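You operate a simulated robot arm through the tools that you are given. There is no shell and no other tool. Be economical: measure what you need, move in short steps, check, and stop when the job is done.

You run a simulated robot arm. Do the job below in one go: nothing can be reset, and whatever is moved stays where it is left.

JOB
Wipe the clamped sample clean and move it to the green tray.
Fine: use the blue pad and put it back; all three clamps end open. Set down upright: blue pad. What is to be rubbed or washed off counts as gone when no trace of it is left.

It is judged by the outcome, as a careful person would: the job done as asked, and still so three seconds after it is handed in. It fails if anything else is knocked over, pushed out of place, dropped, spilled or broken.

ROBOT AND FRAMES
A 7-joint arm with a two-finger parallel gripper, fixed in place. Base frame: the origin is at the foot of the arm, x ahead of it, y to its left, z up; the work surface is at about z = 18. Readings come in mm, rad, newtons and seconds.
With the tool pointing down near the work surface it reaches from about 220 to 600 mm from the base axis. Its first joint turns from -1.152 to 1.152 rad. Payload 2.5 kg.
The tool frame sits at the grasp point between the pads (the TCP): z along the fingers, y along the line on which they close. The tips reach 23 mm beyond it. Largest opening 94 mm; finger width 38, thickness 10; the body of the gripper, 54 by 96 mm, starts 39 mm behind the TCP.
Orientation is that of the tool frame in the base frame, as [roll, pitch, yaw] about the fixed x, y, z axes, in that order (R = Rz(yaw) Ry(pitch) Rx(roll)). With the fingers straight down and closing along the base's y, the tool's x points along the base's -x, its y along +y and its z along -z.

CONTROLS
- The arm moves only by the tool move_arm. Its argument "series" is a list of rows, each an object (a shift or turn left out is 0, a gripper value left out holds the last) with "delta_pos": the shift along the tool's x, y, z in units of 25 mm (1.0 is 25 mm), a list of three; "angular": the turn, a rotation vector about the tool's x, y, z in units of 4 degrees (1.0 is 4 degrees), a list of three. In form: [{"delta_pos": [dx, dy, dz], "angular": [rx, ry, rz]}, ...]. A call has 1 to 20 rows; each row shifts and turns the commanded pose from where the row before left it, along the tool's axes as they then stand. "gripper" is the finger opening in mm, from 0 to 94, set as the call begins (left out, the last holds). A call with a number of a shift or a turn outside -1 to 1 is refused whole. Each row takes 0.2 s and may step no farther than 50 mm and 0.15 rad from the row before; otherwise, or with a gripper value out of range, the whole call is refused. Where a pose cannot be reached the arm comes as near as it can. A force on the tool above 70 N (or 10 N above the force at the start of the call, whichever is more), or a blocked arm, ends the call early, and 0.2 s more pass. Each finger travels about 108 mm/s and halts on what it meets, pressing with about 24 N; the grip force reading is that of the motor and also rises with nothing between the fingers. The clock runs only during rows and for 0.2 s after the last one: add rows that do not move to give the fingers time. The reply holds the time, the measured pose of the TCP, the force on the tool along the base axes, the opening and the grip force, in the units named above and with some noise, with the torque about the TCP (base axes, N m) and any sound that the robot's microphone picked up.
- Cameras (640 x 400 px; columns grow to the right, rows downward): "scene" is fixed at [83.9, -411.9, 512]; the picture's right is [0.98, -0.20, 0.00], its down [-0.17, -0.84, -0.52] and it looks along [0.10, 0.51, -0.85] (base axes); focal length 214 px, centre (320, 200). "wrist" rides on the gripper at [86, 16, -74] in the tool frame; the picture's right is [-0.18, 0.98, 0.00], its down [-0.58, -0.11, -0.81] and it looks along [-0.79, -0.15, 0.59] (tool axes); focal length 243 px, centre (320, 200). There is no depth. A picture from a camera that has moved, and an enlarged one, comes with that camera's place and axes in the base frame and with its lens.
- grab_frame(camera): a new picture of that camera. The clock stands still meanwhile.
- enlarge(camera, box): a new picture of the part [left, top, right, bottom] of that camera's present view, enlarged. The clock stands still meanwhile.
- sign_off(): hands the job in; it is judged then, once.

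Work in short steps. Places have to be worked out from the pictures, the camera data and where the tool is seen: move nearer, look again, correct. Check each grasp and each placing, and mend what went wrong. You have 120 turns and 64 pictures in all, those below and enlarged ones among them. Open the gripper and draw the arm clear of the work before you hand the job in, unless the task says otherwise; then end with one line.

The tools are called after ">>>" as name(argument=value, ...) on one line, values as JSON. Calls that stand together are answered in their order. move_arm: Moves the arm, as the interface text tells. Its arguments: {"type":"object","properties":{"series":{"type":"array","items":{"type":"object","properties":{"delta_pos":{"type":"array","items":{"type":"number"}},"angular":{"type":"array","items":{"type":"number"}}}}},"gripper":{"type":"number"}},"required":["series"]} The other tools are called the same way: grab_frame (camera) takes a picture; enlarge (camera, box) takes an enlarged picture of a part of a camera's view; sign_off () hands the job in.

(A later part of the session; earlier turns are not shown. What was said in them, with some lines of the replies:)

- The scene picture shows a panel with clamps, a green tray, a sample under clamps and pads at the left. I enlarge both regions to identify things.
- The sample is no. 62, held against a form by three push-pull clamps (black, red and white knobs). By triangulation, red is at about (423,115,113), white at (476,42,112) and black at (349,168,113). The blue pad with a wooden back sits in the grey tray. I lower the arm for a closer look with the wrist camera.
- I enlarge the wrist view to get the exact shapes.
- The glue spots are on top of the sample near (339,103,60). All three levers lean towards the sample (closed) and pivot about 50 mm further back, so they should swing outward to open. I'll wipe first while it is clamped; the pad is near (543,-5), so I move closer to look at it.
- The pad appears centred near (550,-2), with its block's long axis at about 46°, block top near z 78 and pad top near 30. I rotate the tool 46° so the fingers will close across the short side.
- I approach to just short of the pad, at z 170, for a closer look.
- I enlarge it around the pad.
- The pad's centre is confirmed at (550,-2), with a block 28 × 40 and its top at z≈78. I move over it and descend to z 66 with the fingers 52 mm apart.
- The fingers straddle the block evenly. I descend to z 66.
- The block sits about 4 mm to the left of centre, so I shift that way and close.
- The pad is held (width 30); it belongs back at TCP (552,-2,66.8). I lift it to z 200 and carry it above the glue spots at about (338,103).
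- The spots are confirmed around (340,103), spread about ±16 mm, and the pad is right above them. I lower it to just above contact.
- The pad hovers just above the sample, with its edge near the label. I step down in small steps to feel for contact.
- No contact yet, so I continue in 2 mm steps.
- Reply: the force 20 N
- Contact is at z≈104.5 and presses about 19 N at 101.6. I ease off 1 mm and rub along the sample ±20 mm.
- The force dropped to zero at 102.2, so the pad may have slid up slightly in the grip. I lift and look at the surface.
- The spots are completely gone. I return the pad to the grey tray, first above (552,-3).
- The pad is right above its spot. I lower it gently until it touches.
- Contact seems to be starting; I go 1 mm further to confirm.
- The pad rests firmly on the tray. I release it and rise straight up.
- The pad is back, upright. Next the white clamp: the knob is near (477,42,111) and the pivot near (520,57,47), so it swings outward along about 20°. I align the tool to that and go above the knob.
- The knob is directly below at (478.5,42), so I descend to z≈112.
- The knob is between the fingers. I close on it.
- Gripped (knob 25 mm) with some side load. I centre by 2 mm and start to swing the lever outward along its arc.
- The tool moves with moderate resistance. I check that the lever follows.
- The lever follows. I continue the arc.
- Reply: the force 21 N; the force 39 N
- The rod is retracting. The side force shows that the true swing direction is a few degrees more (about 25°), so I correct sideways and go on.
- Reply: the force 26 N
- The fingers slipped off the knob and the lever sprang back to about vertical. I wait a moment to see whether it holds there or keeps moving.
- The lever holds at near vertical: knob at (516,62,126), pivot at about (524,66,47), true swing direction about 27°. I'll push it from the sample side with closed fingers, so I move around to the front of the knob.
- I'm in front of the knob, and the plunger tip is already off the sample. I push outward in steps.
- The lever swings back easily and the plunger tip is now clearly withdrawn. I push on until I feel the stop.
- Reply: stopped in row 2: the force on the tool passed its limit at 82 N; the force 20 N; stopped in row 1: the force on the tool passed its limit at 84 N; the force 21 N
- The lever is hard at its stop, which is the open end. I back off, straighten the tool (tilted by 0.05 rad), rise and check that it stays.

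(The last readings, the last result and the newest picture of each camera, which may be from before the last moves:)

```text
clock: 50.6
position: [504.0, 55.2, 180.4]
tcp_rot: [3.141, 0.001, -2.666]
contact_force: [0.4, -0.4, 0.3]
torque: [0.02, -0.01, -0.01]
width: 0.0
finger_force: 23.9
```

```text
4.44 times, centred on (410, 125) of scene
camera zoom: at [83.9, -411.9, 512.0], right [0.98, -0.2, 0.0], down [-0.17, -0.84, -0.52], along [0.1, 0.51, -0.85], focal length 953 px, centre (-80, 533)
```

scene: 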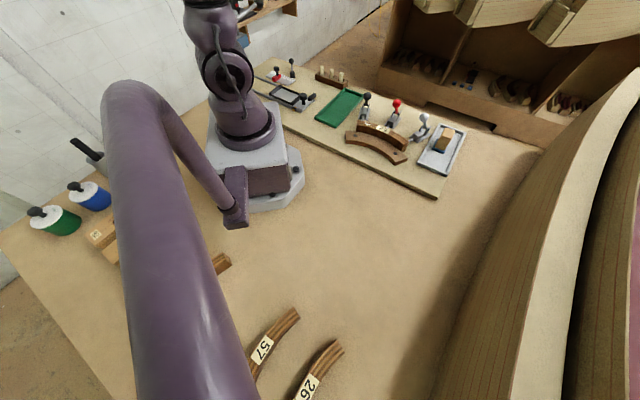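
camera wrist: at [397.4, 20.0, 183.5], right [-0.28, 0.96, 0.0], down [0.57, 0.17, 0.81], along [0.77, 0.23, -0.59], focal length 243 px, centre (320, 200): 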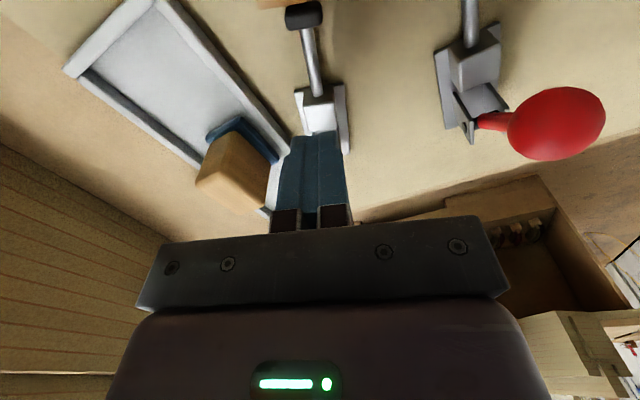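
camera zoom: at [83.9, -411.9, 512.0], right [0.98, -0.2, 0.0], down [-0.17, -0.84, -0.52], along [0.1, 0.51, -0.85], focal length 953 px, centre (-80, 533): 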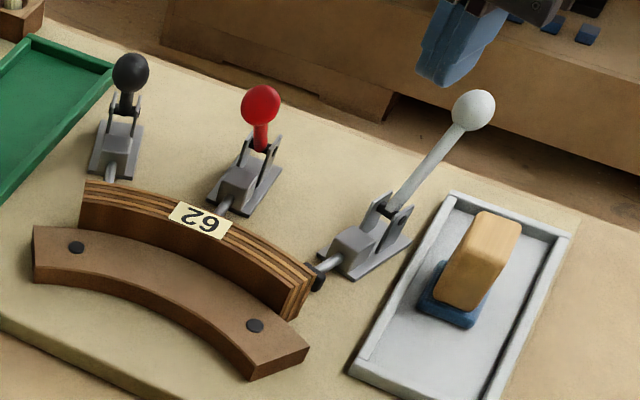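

The white clamp is open and stays. Next the red one: knob (421,116), swing direction about 45°. I go in front of it with the fingers 12 mm apart so that the ball nests between them.

>>> move_arm(gripper=12, series=[{"angular": [0, 0, -1]}, {"angular": [0, 0, -1]}, {"angular": [0, 0, -1]}, {"angular": [0, 0, -1]}, {"angular": [0, 0, -0.5]}, {"delta_pos": [0.442, 0.814, 0]}, {"delta_pos": [0.442, 0.814, 0]}, {"delta_pos": [0.442, 0.814, 0]}, {"delta_pos": [0.442, 0.814, 0]}, {"delta_pos": [0.442, 0.814, 0]}, {"delta_pos": [0, 0, 0.8]}, {}])

>>> grab_frame(camera="wrist")

```text
clock: 53.2
position: [392.2, 87.2, 159.3]
tcp_rot: [-3.139, 0.003, -2.353]
contact_force: [-0.1, -0.6, 0.5]
torque: [0.04, 0.01, 0.02]
width: 11.9
finger_force: 0.1
```

```text
27 pictures are left
camera wrist: at [319.6, 39.6, 234.0], right [-0.57, 0.82, 0.0], down [0.49, 0.34, 0.81], along [0.67, 0.46, -0.59], focal length 243 px, centre (320, 200)
```

wrist: 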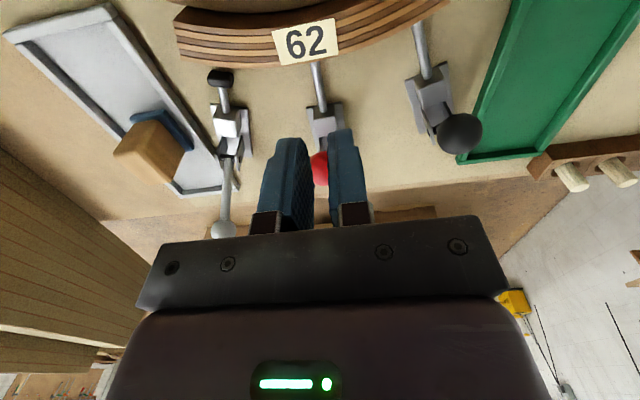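

The red knob is straight ahead between the fingers. I lower to z 110 and push outward.

>>> move_arm(series=[{"delta_pos": [0, -0.1, 0.98]}, {"delta_pos": [0, 0, 0.98]}, {}, {"delta_pos": [-0.3, 0, 0]}, {"delta_pos": [-0.3, 0, 0]}, {"delta_pos": [-0.3, 0, 0]}, {}])

>>> move_arm(series=[{"delta_pos": [-0.3, 0, 0]}, {"delta_pos": [-0.3, 0, 0]}, {"delta_pos": [-0.3, 0, 0]}, {}])

>>> enlarge(camera="scene", box=[340, 80, 480, 170])

```text
clock: 54.9
position: [409.6, 100.4, 111.1]
tcp_rot: [-3.141, 0.004, -2.353]
contact_force: [-0.7, -1.8, -0.5]
torque: [0.01, -0.02, -0.03]
width: 12.4
finger_force: 0.5
```

```text
clock: 55.9
position: [424.6, 116.4, 110.5]
tcp_rot: [3.141, 0.002, -2.352]
contact_force: [0.1, -0.6, -0.4]
torque: [0.0, 0.0, 0.01]
width: 12.1
finger_force: 0.1
```

```text
4.44 times, centred on (410, 125) of scene
camera zoom: at [83.9, -411.9, 512.0], right [0.98, -0.2, 0.0], down [-0.17, -0.84, -0.52], along [0.1, 0.51, -0.85], focal length 953 px, centre (-80, 533)
```

zoom: 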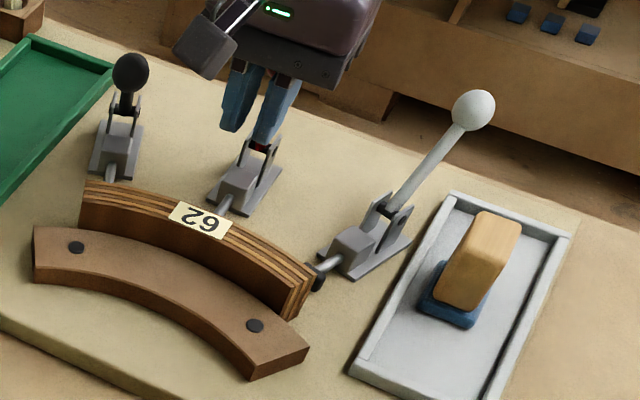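

The lever is moving with little force. I keep pushing towards the stop.

>>> move_arm(series=[{"delta_pos": [-0.4, 0, 0]}, {"delta_pos": [-0.4, 0, 0]}, {"delta_pos": [-0.4, 0, 0]}, {}])

>>> move_arm(series=[{"delta_pos": [-0.3, 0, 0]}, {"delta_pos": [-0.2, 0, 0]}, {"delta_pos": [-0.15, 0, 0]}, {"delta_pos": [-0.15, 0, 0]}, {"delta_pos": [-0.15, 0, 0]}, {}])

>>> enlarge(camera="scene", box=[340, 80, 480, 170])

```text
clock: 56.9
position: [444.9, 136.5, 111.3]
tcp_rot: [3.141, 0.0, -2.354]
contact_force: [-0.3, -0.3, 0.0]
torque: [0.02, -0.02, 0.02]
width: 11.9
finger_force: 0.1
```

```text
clock: 58.2
position: [462.1, 155.6, 110.4]
tcp_rot: [-3.14, 0.002, -2.352]
contact_force: [-0.6, -0.6, -1.3]
torque: [-0.01, 0.03, 0.03]
width: 12.0
finger_force: 0.1
```

```text
4.44 times, centred on (410, 125) of scene
camera zoom: at [83.9, -411.9, 512.0], right [0.98, -0.2, 0.0], down [-0.17, -0.84, -0.52], along [0.1, 0.51, -0.85], focal length 953 px, centre (-80, 533)
```

zoom: 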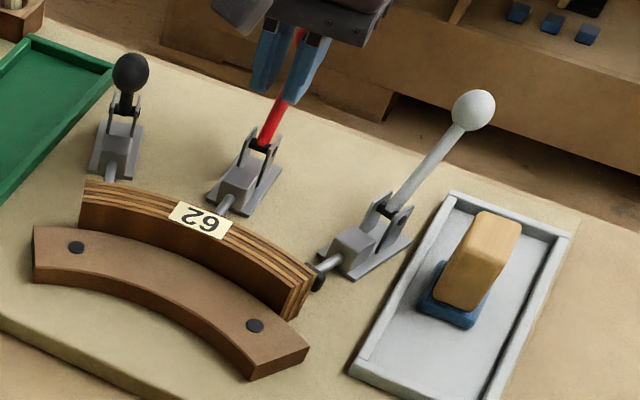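

The red lever is tilted back, but I felt no stop. I continue a bit in small steps.

>>> move_arm(series=[{"delta_pos": [-0.15, 0, 0]}, {"delta_pos": [-0.15, 0, 0]}, {"delta_pos": [-0.15, 0, 0]}, {"delta_pos": [-0.15, 0, 0]}, {}])

>>> enlarge(camera="scene", box=[340, 60, 440, 140])

```text
clock: 59.5
position: [472.3, 163.6, 111.0]
tcp_rot: [-3.141, -0.004, -2.356]
contact_force: [-10.9, -15.9, 2.6]
torque: [-0.03, 0.14, -0.19]
width: 13.5
finger_force: 2.0
```

```text
5.00 times, centred on (390, 100) of scene
camera zoom: at [83.9, -411.9, 512.0], right [0.98, -0.2, 0.0], down [-0.17, -0.84, -0.52], along [0.1, 0.51, -0.85], focal length 1072 px, centre (-30, 700)
```

zoom: 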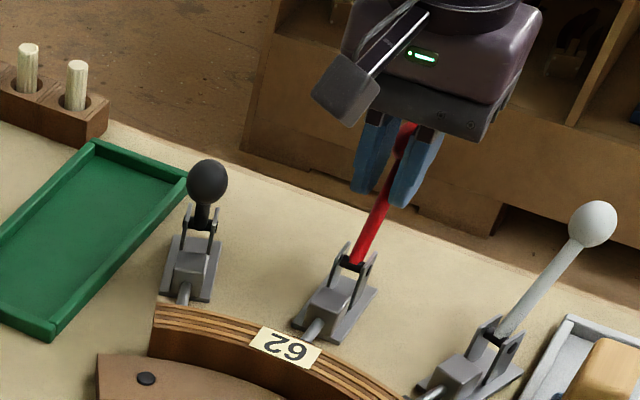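

The red lever is firmly at its stop. I open the fingers, rise clear and check.

>>> move_arm(gripper=50, series=[{}, {}, {"delta_pos": [0.2, 0, -0.8]}, {"delta_pos": [0, 0, -1]}, {"delta_pos": [0, 0, -1]}, {}])

>>> enlarge(camera="scene", box=[320, 60, 440, 150])

```text
clock: 60.9
position: [469.1, 162.0, 181.8]
tcp_rot: [-3.14, 0.0, -2.354]
contact_force: [-0.1, 1.1, 0.5]
torque: [0.02, -0.03, 0.02]
width: 50.0
finger_force: 0.0
```

```text
4.44 times, centred on (380, 105) of scene
camera zoom: at [83.9, -411.9, 512.0], right [0.98, -0.2, 0.0], down [-0.17, -0.84, -0.52], along [0.1, 0.51, -0.85], focal length 953 px, centre (53, 622)
```

zoom: 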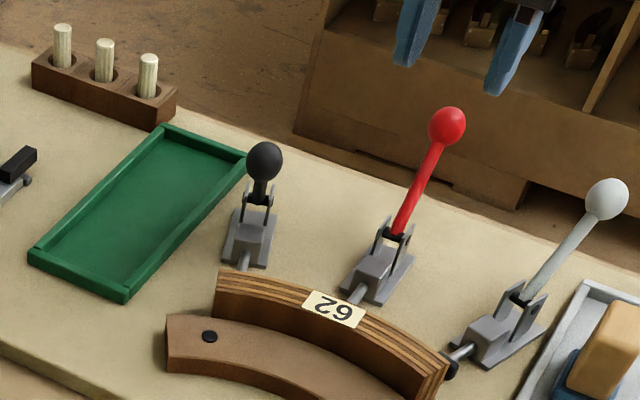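

Red is open. Now the black clamp: knob (349,168), swing direction about 64°. I go in front of it.

>>> move_arm(gripper=12, series=[{"angular": [0, 0, -1]}, {"angular": [0, 0, -1]}, {"angular": [0, 0, -1]}, {"angular": [0, 0, -1]}, {"angular": [0, 0, -0.7]}, {"delta_pos": [0.698, 0.884, 0]}, {"delta_pos": [0.698, 0.884, 0]}, {"delta_pos": [0.698, 0.884, 0]}, {"delta_pos": [0.698, 0.884, 0]}, {"delta_pos": [0.698, 0.884, 0]}, {"delta_pos": [0, 0, 0.8]}, {}])

>>> grab_frame(camera="wrist")

```text
clock: 63.5
position: [333.7, 132.1, 160.6]
tcp_rot: [-3.14, 0.002, -2.024]
contact_force: [-0.3, 0.4, -0.7]
torque: [0.01, -0.02, -0.03]
width: 12.0
finger_force: 0.1
```

```text
22 pictures are left
camera wrist: at [282.0, 63.5, 234.5], right [-0.8, 0.6, 0.0], down [0.35, 0.47, 0.81], along [0.48, 0.65, -0.59], focal length 243 px, centre (320, 200)
```

wrist: 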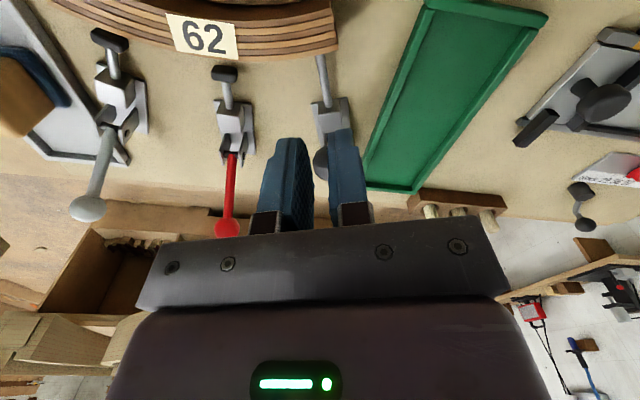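

The black knob is aligned, same as red was. I lower and push along the same travel as for red.

>>> move_arm(series=[{"delta_pos": [0, -0.05, 0.98]}, {"delta_pos": [0, 0, 0.98]}, {}, {"delta_pos": [-0.3, 0, 0]}, {"delta_pos": [-0.3, 0, 0]}, {"delta_pos": [-0.3, 0, 0]}, {"delta_pos": [-0.3, 0, 0]}, {"delta_pos": [-0.3, 0, 0]}, {"delta_pos": [-0.3, 0, 0]}, {"delta_pos": [-0.3, 0, 0]}, {"delta_pos": [-0.3, 0, 0]}, {"delta_pos": [-0.3, 0, 0]}, {"delta_pos": [-0.3, 0, 0]}, {}])

>>> move_arm(series=[{"delta_pos": [-0.2, 0, 0]}, {"delta_pos": [-0.2, 0, 0]}, {"delta_pos": [-0.2, 0, 0]}, {"delta_pos": [-0.15, 0, 0]}, {"delta_pos": [-0.15, 0, 0]}, {"delta_pos": [-0.15, 0, 0]}, {}])

>>> enlarge(camera="scene", box=[320, 60, 440, 150])

```text
clock: 66.5
position: [366.7, 199.2, 112.3]
tcp_rot: [-3.139, 0.002, -2.025]
contact_force: [-0.2, -1.1, -0.1]
torque: [0.02, 0.02, -0.01]
width: 11.9
finger_force: 0.0
```

```text
clock: 68.0
position: [378.5, 222.8, 112.0]
tcp_rot: [-3.139, 0.002, -2.025]
contact_force: [0.3, 1.0, 0.8]
torque: [0.03, 0.0, 0.03]
width: 11.9
finger_force: 0.1
```

```text
4.44 times, centred on (380, 105) of scene
camera zoom: at [83.9, -411.9, 512.0], right [0.98, -0.2, 0.0], down [-0.17, -0.84, -0.52], along [0.1, 0.51, -0.85], focal length 953 px, centre (53, 622)
```

zoom: 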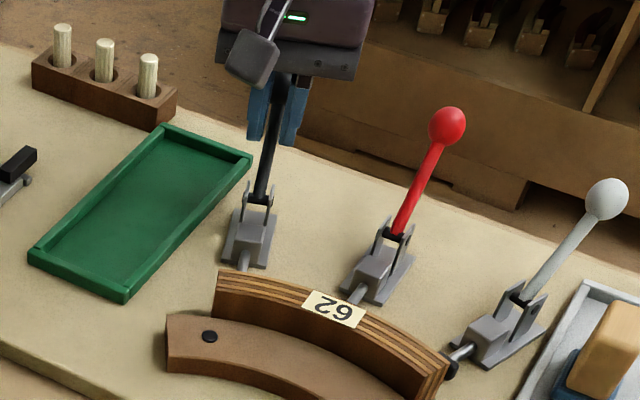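

The black lever is leaning back. I push the last bit to its stop.

>>> move_arm(series=[{"delta_pos": [-0.15, 0, 0]}, {"delta_pos": [-0.15, 0, 0]}, {"delta_pos": [-0.15, 0, 0]}, {}])

>>> move_arm(series=[{"delta_pos": [-0.12, 0, 0]}, {"delta_pos": [-0.1, 0, 0]}, {}])

```text
clock: 69.0
position: [380.6, 230.9, 111.7]
tcp_rot: [3.139, -0.008, -2.026]
contact_force: [-13.5, -21.7, -1.4]
torque: [-0.13, 0.07, 0.12]
width: 15.5
finger_force: 4.0
```

```text
clock: 69.8
position: [382.4, 231.0, 109.2]
tcp_rot: [3.139, -0.021, -2.031]
contact_force: [-22.6, -44.1, 4.9]
torque: [-0.04, -0.09, 0.0]
width: 16.6
finger_force: 45.5
```

At its stop. I release, rise to z 180 and back to the sample side for a view of everything.

>>> move_arm(gripper=50, series=[{"delta_pos": [0.2, 0, 0]}, {}, {"delta_pos": [0.2, 0, -0.8]}, {"delta_pos": [0, 0, -1]}, {"delta_pos": [0, 0, -1]}, {"delta_pos": [0, 0, -1]}, {"delta_pos": [1, 0, 0]}, {"delta_pos": [1, 0, 0]}, {"delta_pos": [1, 0, 0]}, {"delta_pos": [1, 0, 0]}, {"delta_pos": [1, 0, 0]}, {}])

>>> enlarge(camera="scene", box=[320, 60, 440, 150])

>>> grab_frame(camera="wrist")

```text
clock: 72.5
position: [324.7, 116.7, 210.3]
tcp_rot: [-3.14, 0.003, -2.026]
contact_force: [0.5, -0.3, -0.1]
torque: [0.02, 0.01, -0.02]
width: 49.8
finger_force: 0.0
```

```text
4.44 times, centred on (380, 105) of scene
camera zoom: at [83.9, -411.9, 512.0], right [0.98, -0.2, 0.0], down [-0.17, -0.84, -0.52], along [0.1, 0.51, -0.85], focal length 953 px, centre (53, 622)
```

zoom: 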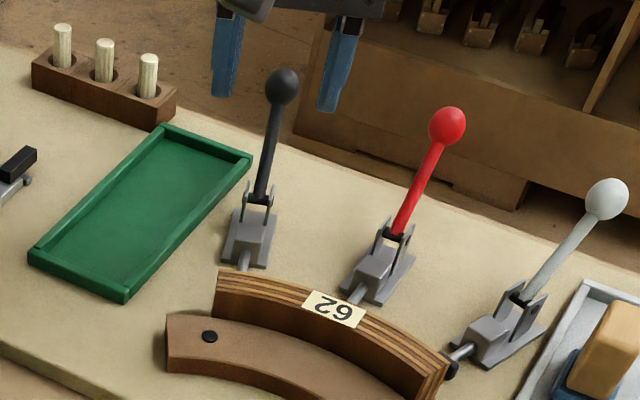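

```text
19 pictures are left
camera wrist: at [273.7, 47.8, 282.7], right [-0.8, 0.6, 0.0], down [0.35, 0.47, 0.81], along [0.48, 0.65, -0.59], focal length 243 px, centre (320, 200)
```

wrist: 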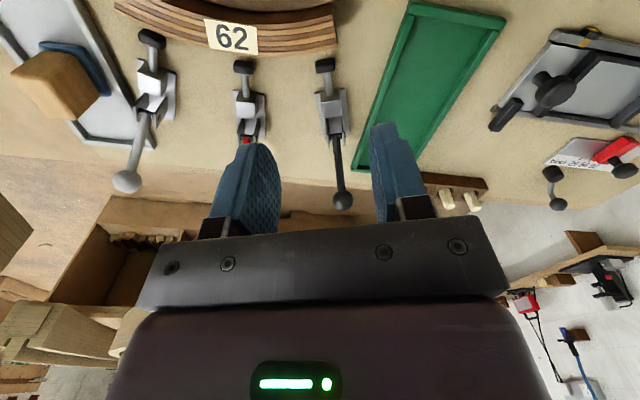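

All three clamps are open. Geometry: the arc centre is ≈(225,-86), the sample spans r 202–230 and angles 24–69°, its top is at z 60 and the form top is at about 40. I'll grip it between the red and black plungers at 54.5°, around (351,90), with tool yaw 144.5°, so I rotate by -99.4°.

>>> move_arm(gripper=46, series=[{"angular": [0, 0, 1]}, {"angular": [0, 0, 1]}, {"angular": [0, 0, 1]}, {"angular": [0, 0, 1]}, {"angular": [0, 0, 1]}, {"angular": [0, 0, 1]}, {"angular": [0, 0, 1]}, {"angular": [0, 0, 1]}, {"angular": [0, 0, 1]}, {"angular": [0, 0, 1]}, {"angular": [0, 0, 1]}, {"angular": [0, 0, 1]}, {"angular": [0, 0, 1]}, {"angular": [0, 0, 1]}, {"angular": [0, 0, 1]}, {"angular": [0, 0, 1]}, {"angular": [0, 0, 1]}, {"angular": [0, 0, 1]}, {"angular": [0, 0, 1]}, {}])

>>> move_arm(series=[{"angular": [0, 0, 1]}, {"angular": [0, 0, 1]}, {"angular": [0, 0, 1]}, {"angular": [0, 0, 1]}, {"angular": [0, 0, 1]}, {"angular": [0, 0, 0.85]}, {}])

```text
clock: 76.7
position: [326.4, 116.8, 207.8]
tcp_rot: [3.138, 0.002, 2.932]
contact_force: [-0.1, 0.4, -0.5]
torque: [-0.01, 0.0, 0.03]
width: 46.2
finger_force: 0.0
```

```text
clock: 78.2
position: [326.6, 117.0, 208.1]
tcp_rot: [3.142, 0.003, 2.522]
contact_force: [0.6, 0.0, -0.7]
torque: [0.0, 0.0, -0.01]
width: 46.1
finger_force: 0.0
```

Aligned. I move over the grip point and down to z≈130 to check.

>>> move_arm(series=[{"delta_pos": [-0.71, -0.155, 0]}, {"delta_pos": [-0.71, -0.155, 0]}, {"delta_pos": [0, 0, 1]}, {"delta_pos": [0, 0, 1]}, {"delta_pos": [0, 0, 1]}, {}])

>>> grab_frame(camera="wrist")

>>> enlarge(camera="scene", box=[330, 80, 430, 170])

```text
clock: 79.7
position: [351.1, 89.4, 131.5]
tcp_rot: [3.14, 0.003, 2.523]
contact_force: [-0.5, 0.6, 0.6]
torque: [-0.01, 0.01, 0.0]
width: 45.9
finger_force: 0.1
```

```text
18 pictures are left
camera wrist: at [290.7, 154.7, 206.0], right [0.72, 0.69, 0.0], down [0.41, -0.43, 0.81], along [0.56, -0.58, -0.59], focal length 243 px, centre (320, 200)
```

wrist: 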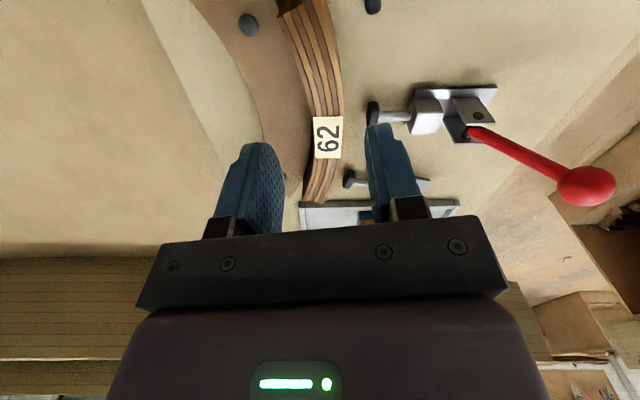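

```text
4.44 times, centred on (380, 125) of scene
camera zoom: at [83.9, -411.9, 512.0], right [0.98, -0.2, 0.0], down [-0.17, -0.84, -0.52], along [0.1, 0.51, -0.85], focal length 953 px, centre (53, 533)
```

zoom: 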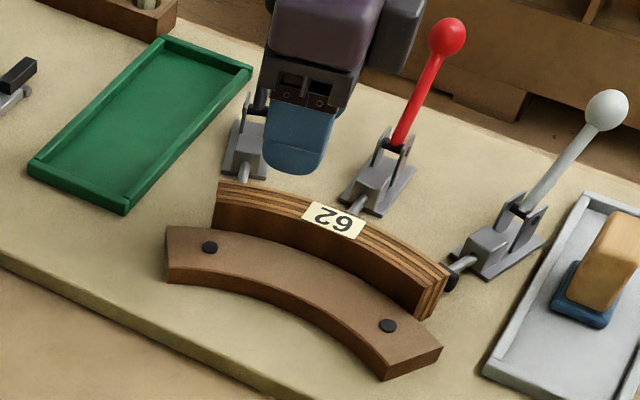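

The sample is about 3.5 mm to the right (tool +y) of centre, and the red plunger tip is clear of the finger by about 10 mm. I correct and descend to z≈67.

>>> move_arm(series=[{"delta_pos": [0.06, 0.14, 0.8]}, {"delta_pos": [0, 0, 0.8]}, {"delta_pos": [0, 0, 0.7]}, {"delta_pos": [0, 0, 0.26]}, {}])

>>> grab_frame(camera="wrist")

```text
clock: 80.8
position: [351.8, 94.2, 66.9]
tcp_rot: [3.141, 0.001, 2.524]
contact_force: [-0.6, 0.2, 0.0]
torque: [0.02, 0.0, -0.01]
width: 46.1
finger_force: 0.1
```

```text
16 pictures are left
camera wrist: at [290.8, 159.0, 141.6], right [0.72, 0.69, 0.0], down [0.41, -0.43, 0.81], along [0.56, -0.58, -0.59], focal length 243 px, centre (320, 200)
```

wrist: 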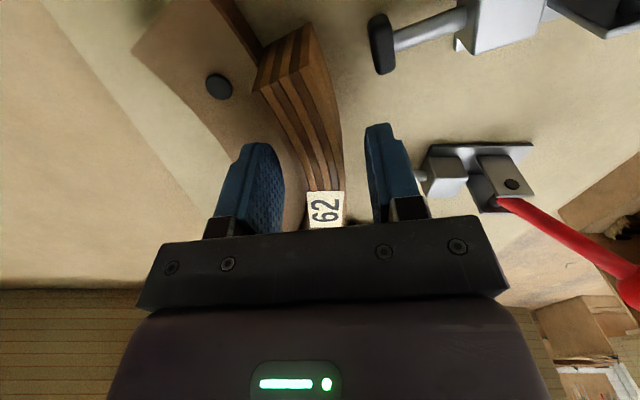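

The fingers straddle the sample evenly. I close.

>>> move_arm(gripper=10, series=[{}, {}, {}])

```text
clock: 81.7
position: [351.3, 93.8, 67.9]
tcp_rot: [3.138, 0.003, 2.523]
contact_force: [3.7, 1.0, -0.5]
torque: [0.1, -0.09, 0.4]
width: 24.5
finger_force: 24.1
```

Gripped at 24.5 mm. I lift slowly and check.

>>> move_arm(series=[{"delta_pos": [0, 0, -0.3]}, {"delta_pos": [0, 0, -0.5]}, {"delta_pos": [0, 0, -0.7]}, {"delta_pos": [0, 0, -0.8]}, {"delta_pos": [0, 0, -0.8]}, {"delta_pos": [0, 0, -0.8]}, {"delta_pos": [0, 0, -0.8]}, {"delta_pos": [0, 0, -0.8]}, {}])

>>> grab_frame(camera="scene")

>>> grab_frame(camera="wrist")

```text
clock: 83.7
position: [351.3, 93.4, 207.1]
tcp_rot: [3.14, 0.002, 2.524]
contact_force: [-0.7, 0.4, -0.9]
torque: [0.02, 0.03, -0.02]
width: 24.4
finger_force: 23.8
```

```text
15 pictures are left
```

scene: 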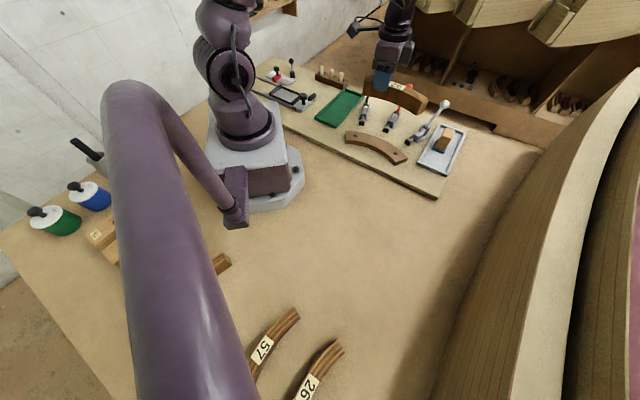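

```text
14 pictures are left
camera wrist: at [290.4, 158.9, 280.5], right [0.72, 0.69, 0.0], down [0.41, -0.43, 0.81], along [0.56, -0.58, -0.59], focal length 243 px, centre (320, 200)
```

wrist: 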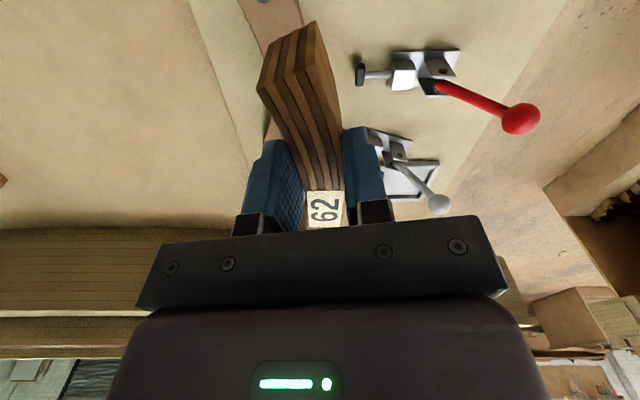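

The sample is lifted and clean. The tray is centred at (293,259) with its long axis at 46.8°. I rotate the sample by +90.7° to line up with it.

>>> move_arm(series=[{"angular": [0, 0, -0.5]}, {"angular": [0, 0, -1]}, {"angular": [0, 0, -1]}, {"angular": [0, 0, -1]}, {"angular": [0, 0, -1]}, {"angular": [0, 0, -1]}, {"angular": [0, 0, -1]}, {"angular": [0, 0, -1]}, {"angular": [0, 0, -1]}, {"angular": [0, 0, -1]}, {"angular": [0, 0, -1]}, {"angular": [0, 0, -1]}, {"angular": [0, 0, -1]}, {"angular": [0, 0, -1]}, {"angular": [0, 0, -1]}, {"angular": [0, 0, -1]}, {"angular": [0, 0, -1]}, {"angular": [0, 0, -1]}, {"angular": [0, 0, -1]}, {}])

>>> move_arm(series=[{"angular": [0, 0, -1]}, {"angular": [0, 0, -1]}, {"angular": [0, 0, -1]}, {"angular": [0, 0, -1]}, {"angular": [0, 0, -0.2]}, {}])

>>> move_arm(series=[{"delta_pos": [-0.2, 0.4, 0]}, {"delta_pos": [-0.377, 0.824, 0]}, {"delta_pos": [-0.377, 0.824, 0]}, {"delta_pos": [-0.377, 0.824, 0]}, {"delta_pos": [-0.377, 0.824, 0]}, {"delta_pos": [-0.377, 0.824, 0]}, {"delta_pos": [-0.377, 0.824, 0]}, {"delta_pos": [-0.377, 0.824, 0]}, {}])

>>> enlarge(camera="scene", box=[280, 40, 420, 140])

>>> grab_frame(camera="wrist")

```text
clock: 87.8
position: [352.0, 93.7, 204.4]
tcp_rot: [3.141, 0.002, -2.469]
contact_force: [-0.4, 0.6, -0.5]
torque: [-0.02, 0.07, 0.0]
width: 24.2
finger_force: 24.2
```

```text
clock: 89.2
position: [352.2, 94.0, 206.7]
tcp_rot: [-3.141, 0.002, -2.174]
contact_force: [-1.0, 0.2, -0.9]
torque: [-0.04, 0.04, 0.01]
width: 24.2
finger_force: 23.5
```

```text
clock: 91.2
position: [263.6, 240.1, 204.9]
tcp_rot: [-3.139, 0.003, -2.175]
contact_force: [0.2, 0.9, -0.9]
torque: [-0.01, 0.05, -0.03]
width: 24.2
finger_force: 23.7
```

```text
4.00 times, centred on (350, 90) of scene
camera zoom: at [83.9, -411.9, 512.0], right [0.98, -0.2, 0.0], down [-0.17, -0.84, -0.52], along [0.1, 0.51, -0.85], focal length 858 px, centre (200, 640)
```

zoom: 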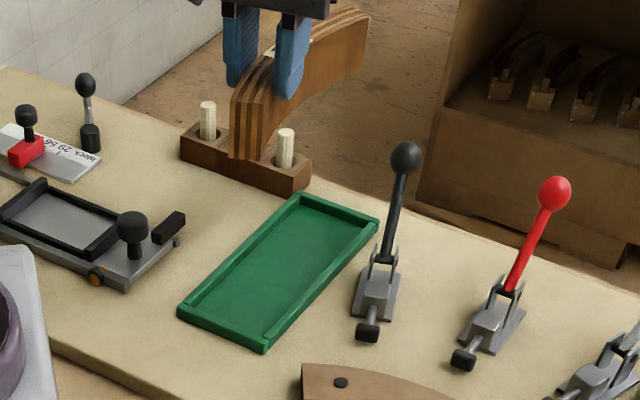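

```text
12 pictures are left
camera wrist: at [201.6, 179.6, 279.3], right [-0.7, 0.71, 0.0], down [0.42, 0.42, 0.81], along [0.57, 0.57, -0.59], focal length 243 px, centre (320, 200)
```

wrist: 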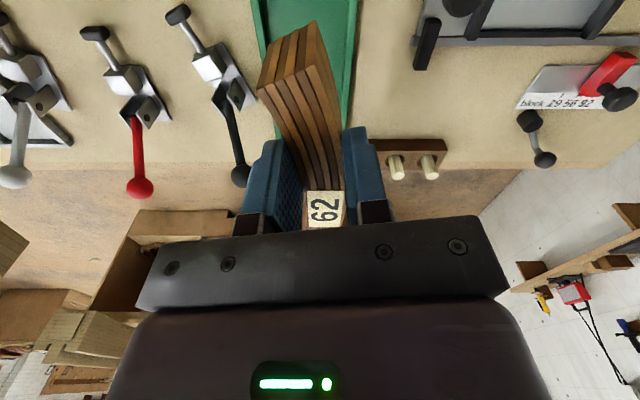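

The orientation looks right. I lower to z≈120 and check the alignment over the tray.

>>> move_arm(series=[{"delta_pos": [0, 0, 0.8]}, {"delta_pos": [0, 0, 0.9]}, {"delta_pos": [0, 0, 0.9]}, {"delta_pos": [0, 0, 0.8]}, {}])

>>> enlarge(camera="scene", box=[290, 60, 390, 140])

>>> grab_frame(camera="wrist")

```text
clock: 92.5
position: [264.3, 239.1, 119.6]
tcp_rot: [-3.14, 0.002, -2.175]
contact_force: [0.2, -0.3, 0.1]
torque: [-0.02, 0.06, -0.02]
width: 24.7
finger_force: 23.7
```

```text
5.00 times, centred on (340, 100) of scene
camera zoom: at [83.9, -411.9, 512.0], right [0.98, -0.2, 0.0], down [-0.17, -0.84, -0.52], along [0.1, 0.51, -0.85], focal length 1072 px, centre (220, 700)
```

zoom: 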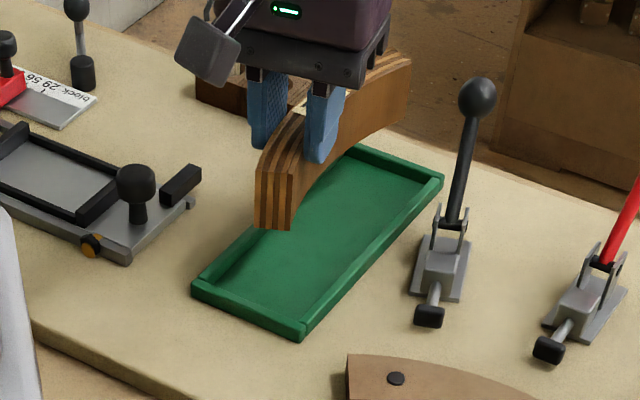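

```text
10 pictures are left
camera wrist: at [202.5, 178.0, 194.7], right [-0.7, 0.71, 0.0], down [0.42, 0.42, 0.81], along [0.57, 0.57, -0.59], focal length 243 px, centre (320, 200)
```

wrist: 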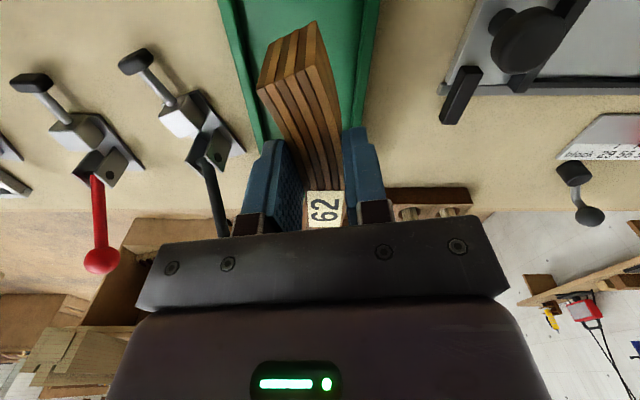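

Relative to the tray, the sample sits about 6 mm off across and 6 mm too far along. I correct that and lower to just above the floor.

>>> move_arm(series=[{"delta_pos": [0.24, -0.26, 0]}, {"delta_pos": [0, 0, 0.8]}, {"delta_pos": [0, 0, 0.7]}, {"delta_pos": [0, 0, 0.2]}, {}])

>>> enlarge(camera="scene", box=[290, 60, 390, 140])

```text
clock: 93.7
position: [266.7, 230.0, 79.7]
tcp_rot: [-3.139, 0.001, -2.174]
contact_force: [1.6, 0.4, -1.1]
torque: [-0.02, 0.04, -0.01]
width: 24.5
finger_force: 24.0
```

```text
5.00 times, centred on (340, 100) of scene
camera zoom: at [83.9, -411.9, 512.0], right [0.98, -0.2, 0.0], down [-0.17, -0.84, -0.52], along [0.1, 0.51, -0.85], focal length 1072 px, centre (220, 700)
```

zoom: 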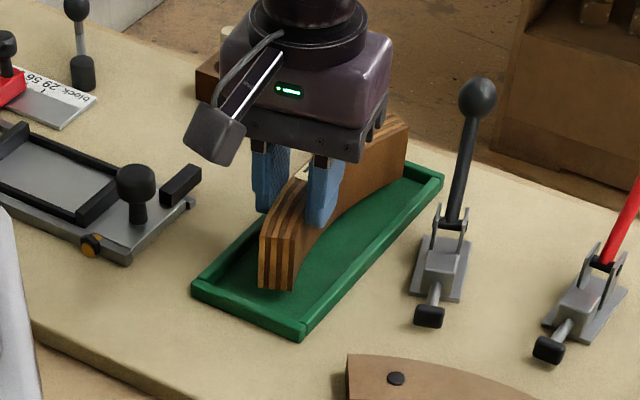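

The sample is inside the tray outline. I lower in small steps until contact.

>>> move_arm(series=[{"delta_pos": [0, 0, 0.16]}, {"delta_pos": [0, 0, 0.08]}, {}])

>>> move_arm(series=[{"delta_pos": [0, 0, 0.08]}, {}])

```text
clock: 94.5
position: [266.6, 229.2, 71.8]
tcp_rot: [-3.139, 0.001, -2.175]
contact_force: [0.4, -0.2, -1.0]
torque: [-0.03, 0.05, -0.02]
width: 24.3
finger_force: 23.9
```

```text
clock: 95.0
position: [267.5, 229.5, 70.5]
tcp_rot: [-3.14, 0.003, -2.175]
contact_force: [-1.5, -1.3, 6.9]
torque: [0.19, -0.11, 0.03]
width: 24.7
finger_force: 24.2
```

Contact is at z 70.5, which fits the tray floor height. I check the seating with the wrist camera before releasing.

>>> grab_frame(camera="wrist")

```text
8 pictures are left
camera wrist: at [204.5, 170.0, 144.6], right [-0.7, 0.71, 0.0], down [0.42, 0.42, 0.81], along [0.57, 0.57, -0.59], focal length 243 px, centre (320, 200)
```

wrist: 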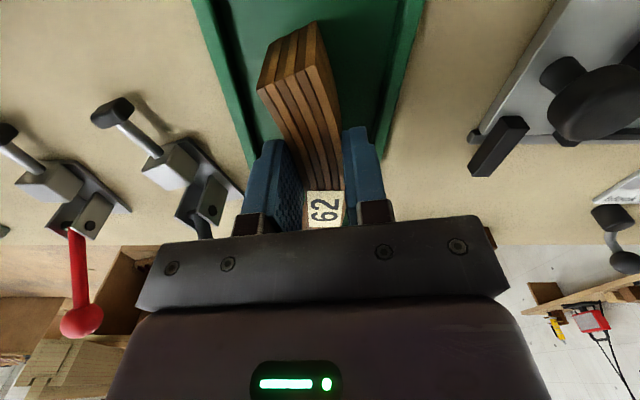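

The sample is well inside both rims. I release and rise.

>>> move_arm(gripper=44, series=[{}, {}, {"delta_pos": [0, 0, -0.5]}, {"delta_pos": [0, 0, -1]}, {"delta_pos": [0, 0, -1]}, {"delta_pos": [0, 0, -1]}, {"delta_pos": [0, 0, -1]}, {"delta_pos": [0, 0, -1]}, {"delta_pos": [0, 0, -1]}, {"delta_pos": [0, 0, -1]}, {}])

>>> enlarge(camera="scene", box=[290, 60, 390, 140])

>>> grab_frame(camera="wrist")

>>> enlarge(camera="scene", box=[250, 50, 480, 200])

```text
clock: 97.5
position: [265.6, 229.4, 259.3]
tcp_rot: [-3.14, 0.003, -2.175]
contact_force: [0.3, -0.4, 0.1]
torque: [0.02, -0.05, 0.03]
width: 43.9
finger_force: 0.1
```

```text
5.00 times, centred on (340, 100) of scene
camera zoom: at [83.9, -411.9, 512.0], right [0.98, -0.2, 0.0], down [-0.17, -0.84, -0.52], along [0.1, 0.51, -0.85], focal length 1072 px, centre (220, 700)
```

zoom: 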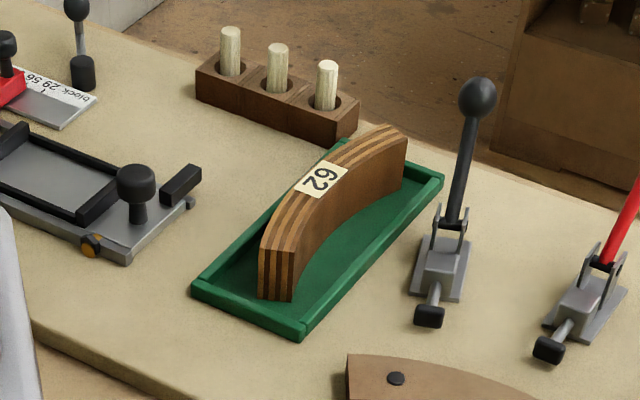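

```text
6 pictures are left
camera wrist: at [204.7, 169.1, 334.0], right [-0.7, 0.71, 0.0], down [0.42, 0.42, 0.81], along [0.57, 0.57, -0.59], focal length 243 px, centre (320, 200)
```

wrist: 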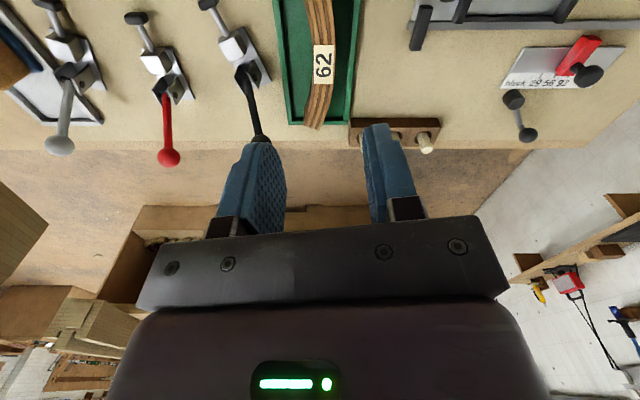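

```text
2.67 times, centred on (365, 125) of scene
camera zoom: at [83.9, -411.9, 512.0], right [0.98, -0.2, 0.0], down [-0.17, -0.84, -0.52], along [0.1, 0.51, -0.85], focal length 572 px, centre (200, 400)
```

zoom: 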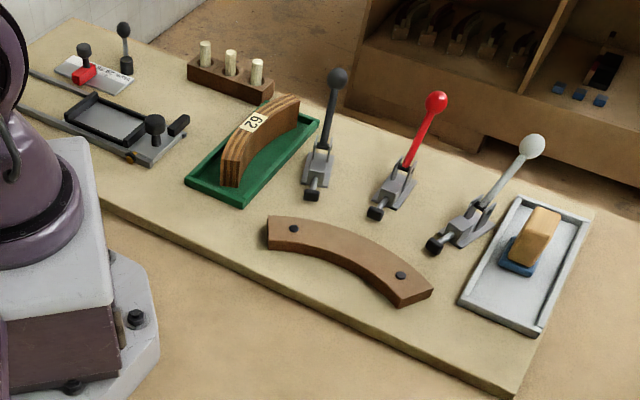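

Everything is in place: sample standing inside the green tray, pad back, clamps open. I use the retreat to inspect the sample's convex side for leftover traces.

>>> move_arm(series=[{"angular": [0, 0, 1]}, {"angular": [0, 0, 1]}, {"angular": [0, 0, 1]}, {"angular": [0, 0, 1]}, {"angular": [0, 0, 1]}, {"angular": [0, 0, 1]}, {"angular": [0, 0, 1]}, {"angular": [0, 0, 1]}, {"angular": [0, 0, 1]}, {"angular": [0, 0, 1]}, {"angular": [0, 0, 1]}, {"angular": [0, 0, 1]}, {"angular": [0, 0, 1]}, {"angular": [0, 0, 0.85]}, {"delta_pos": [0.7, 0.7, 0.8]}, {"delta_pos": [0.7, 0.7, 0.8]}, {}])

>>> enlarge(camera="wrist", box=[200, 0, 440, 150])

```text
clock: 101.0
position: [230.1, 266.6, 217.2]
tcp_rot: [3.14, 0.002, -3.141]
contact_force: [0.0, 0.2, -0.3]
torque: [0.0, 0.02, 0.01]
width: 43.8
finger_force: 0.0
```

```text
2.67 times, centred on (320, 75) of wrist
camera zoom: at [144.2, 284.5, 290.0], right [0.18, 0.98, 0.0], down [0.58, -0.11, 0.81], along [0.79, -0.15, -0.59], focal length 647 px, centre (320, 533)
```

zoom: 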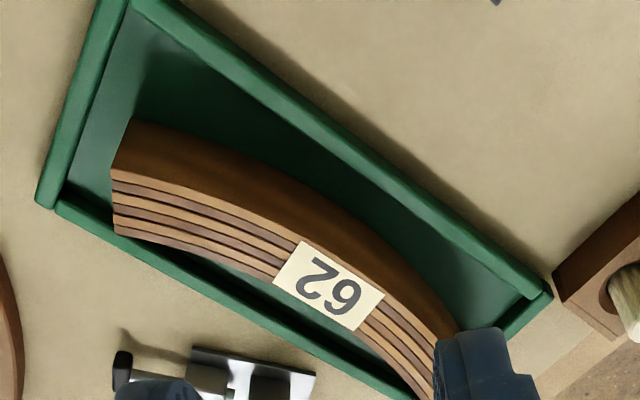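

The convex face and top are clean, and the sample stands fully inside the tray. I raise the arm clear, then hand in.

>>> move_arm(gripper=90, series=[{"delta_pos": [0, 0, -1]}, {"delta_pos": [0, 0, -1]}, {"delta_pos": [0, -0.8, -1]}, {"delta_pos": [-0.8, -0.8, -1]}, {"delta_pos": [-0.8, -0.8, 0]}, {"delta_pos": [-0.8, -0.8, 0]}, {}])

>>> grab_frame(camera="scene")

```text
clock: 102.7
position: [292.5, 185.0, 317.2]
tcp_rot: [3.141, 0.001, -3.141]
contact_force: [1.0, -0.1, -0.3]
torque: [0.03, 0.0, 0.0]
width: 89.8
finger_force: 0.0
```

```text
3 pictures are left
```

scene: 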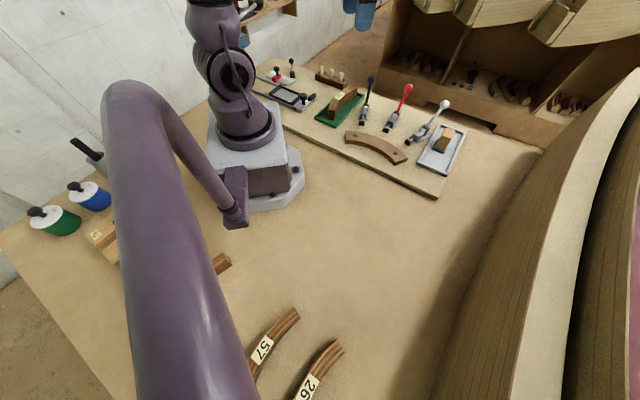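

The arm is clear, the gripper is open and everything is in place, so I hand in.

>>> sign_off()

```text
The job is handed in.
```

Sample 62 is wiped clean with no trace visible on the top or either curved side, and it stands in the green tray. The blue pad is upright back in its grey tray, and all three clamps are open.
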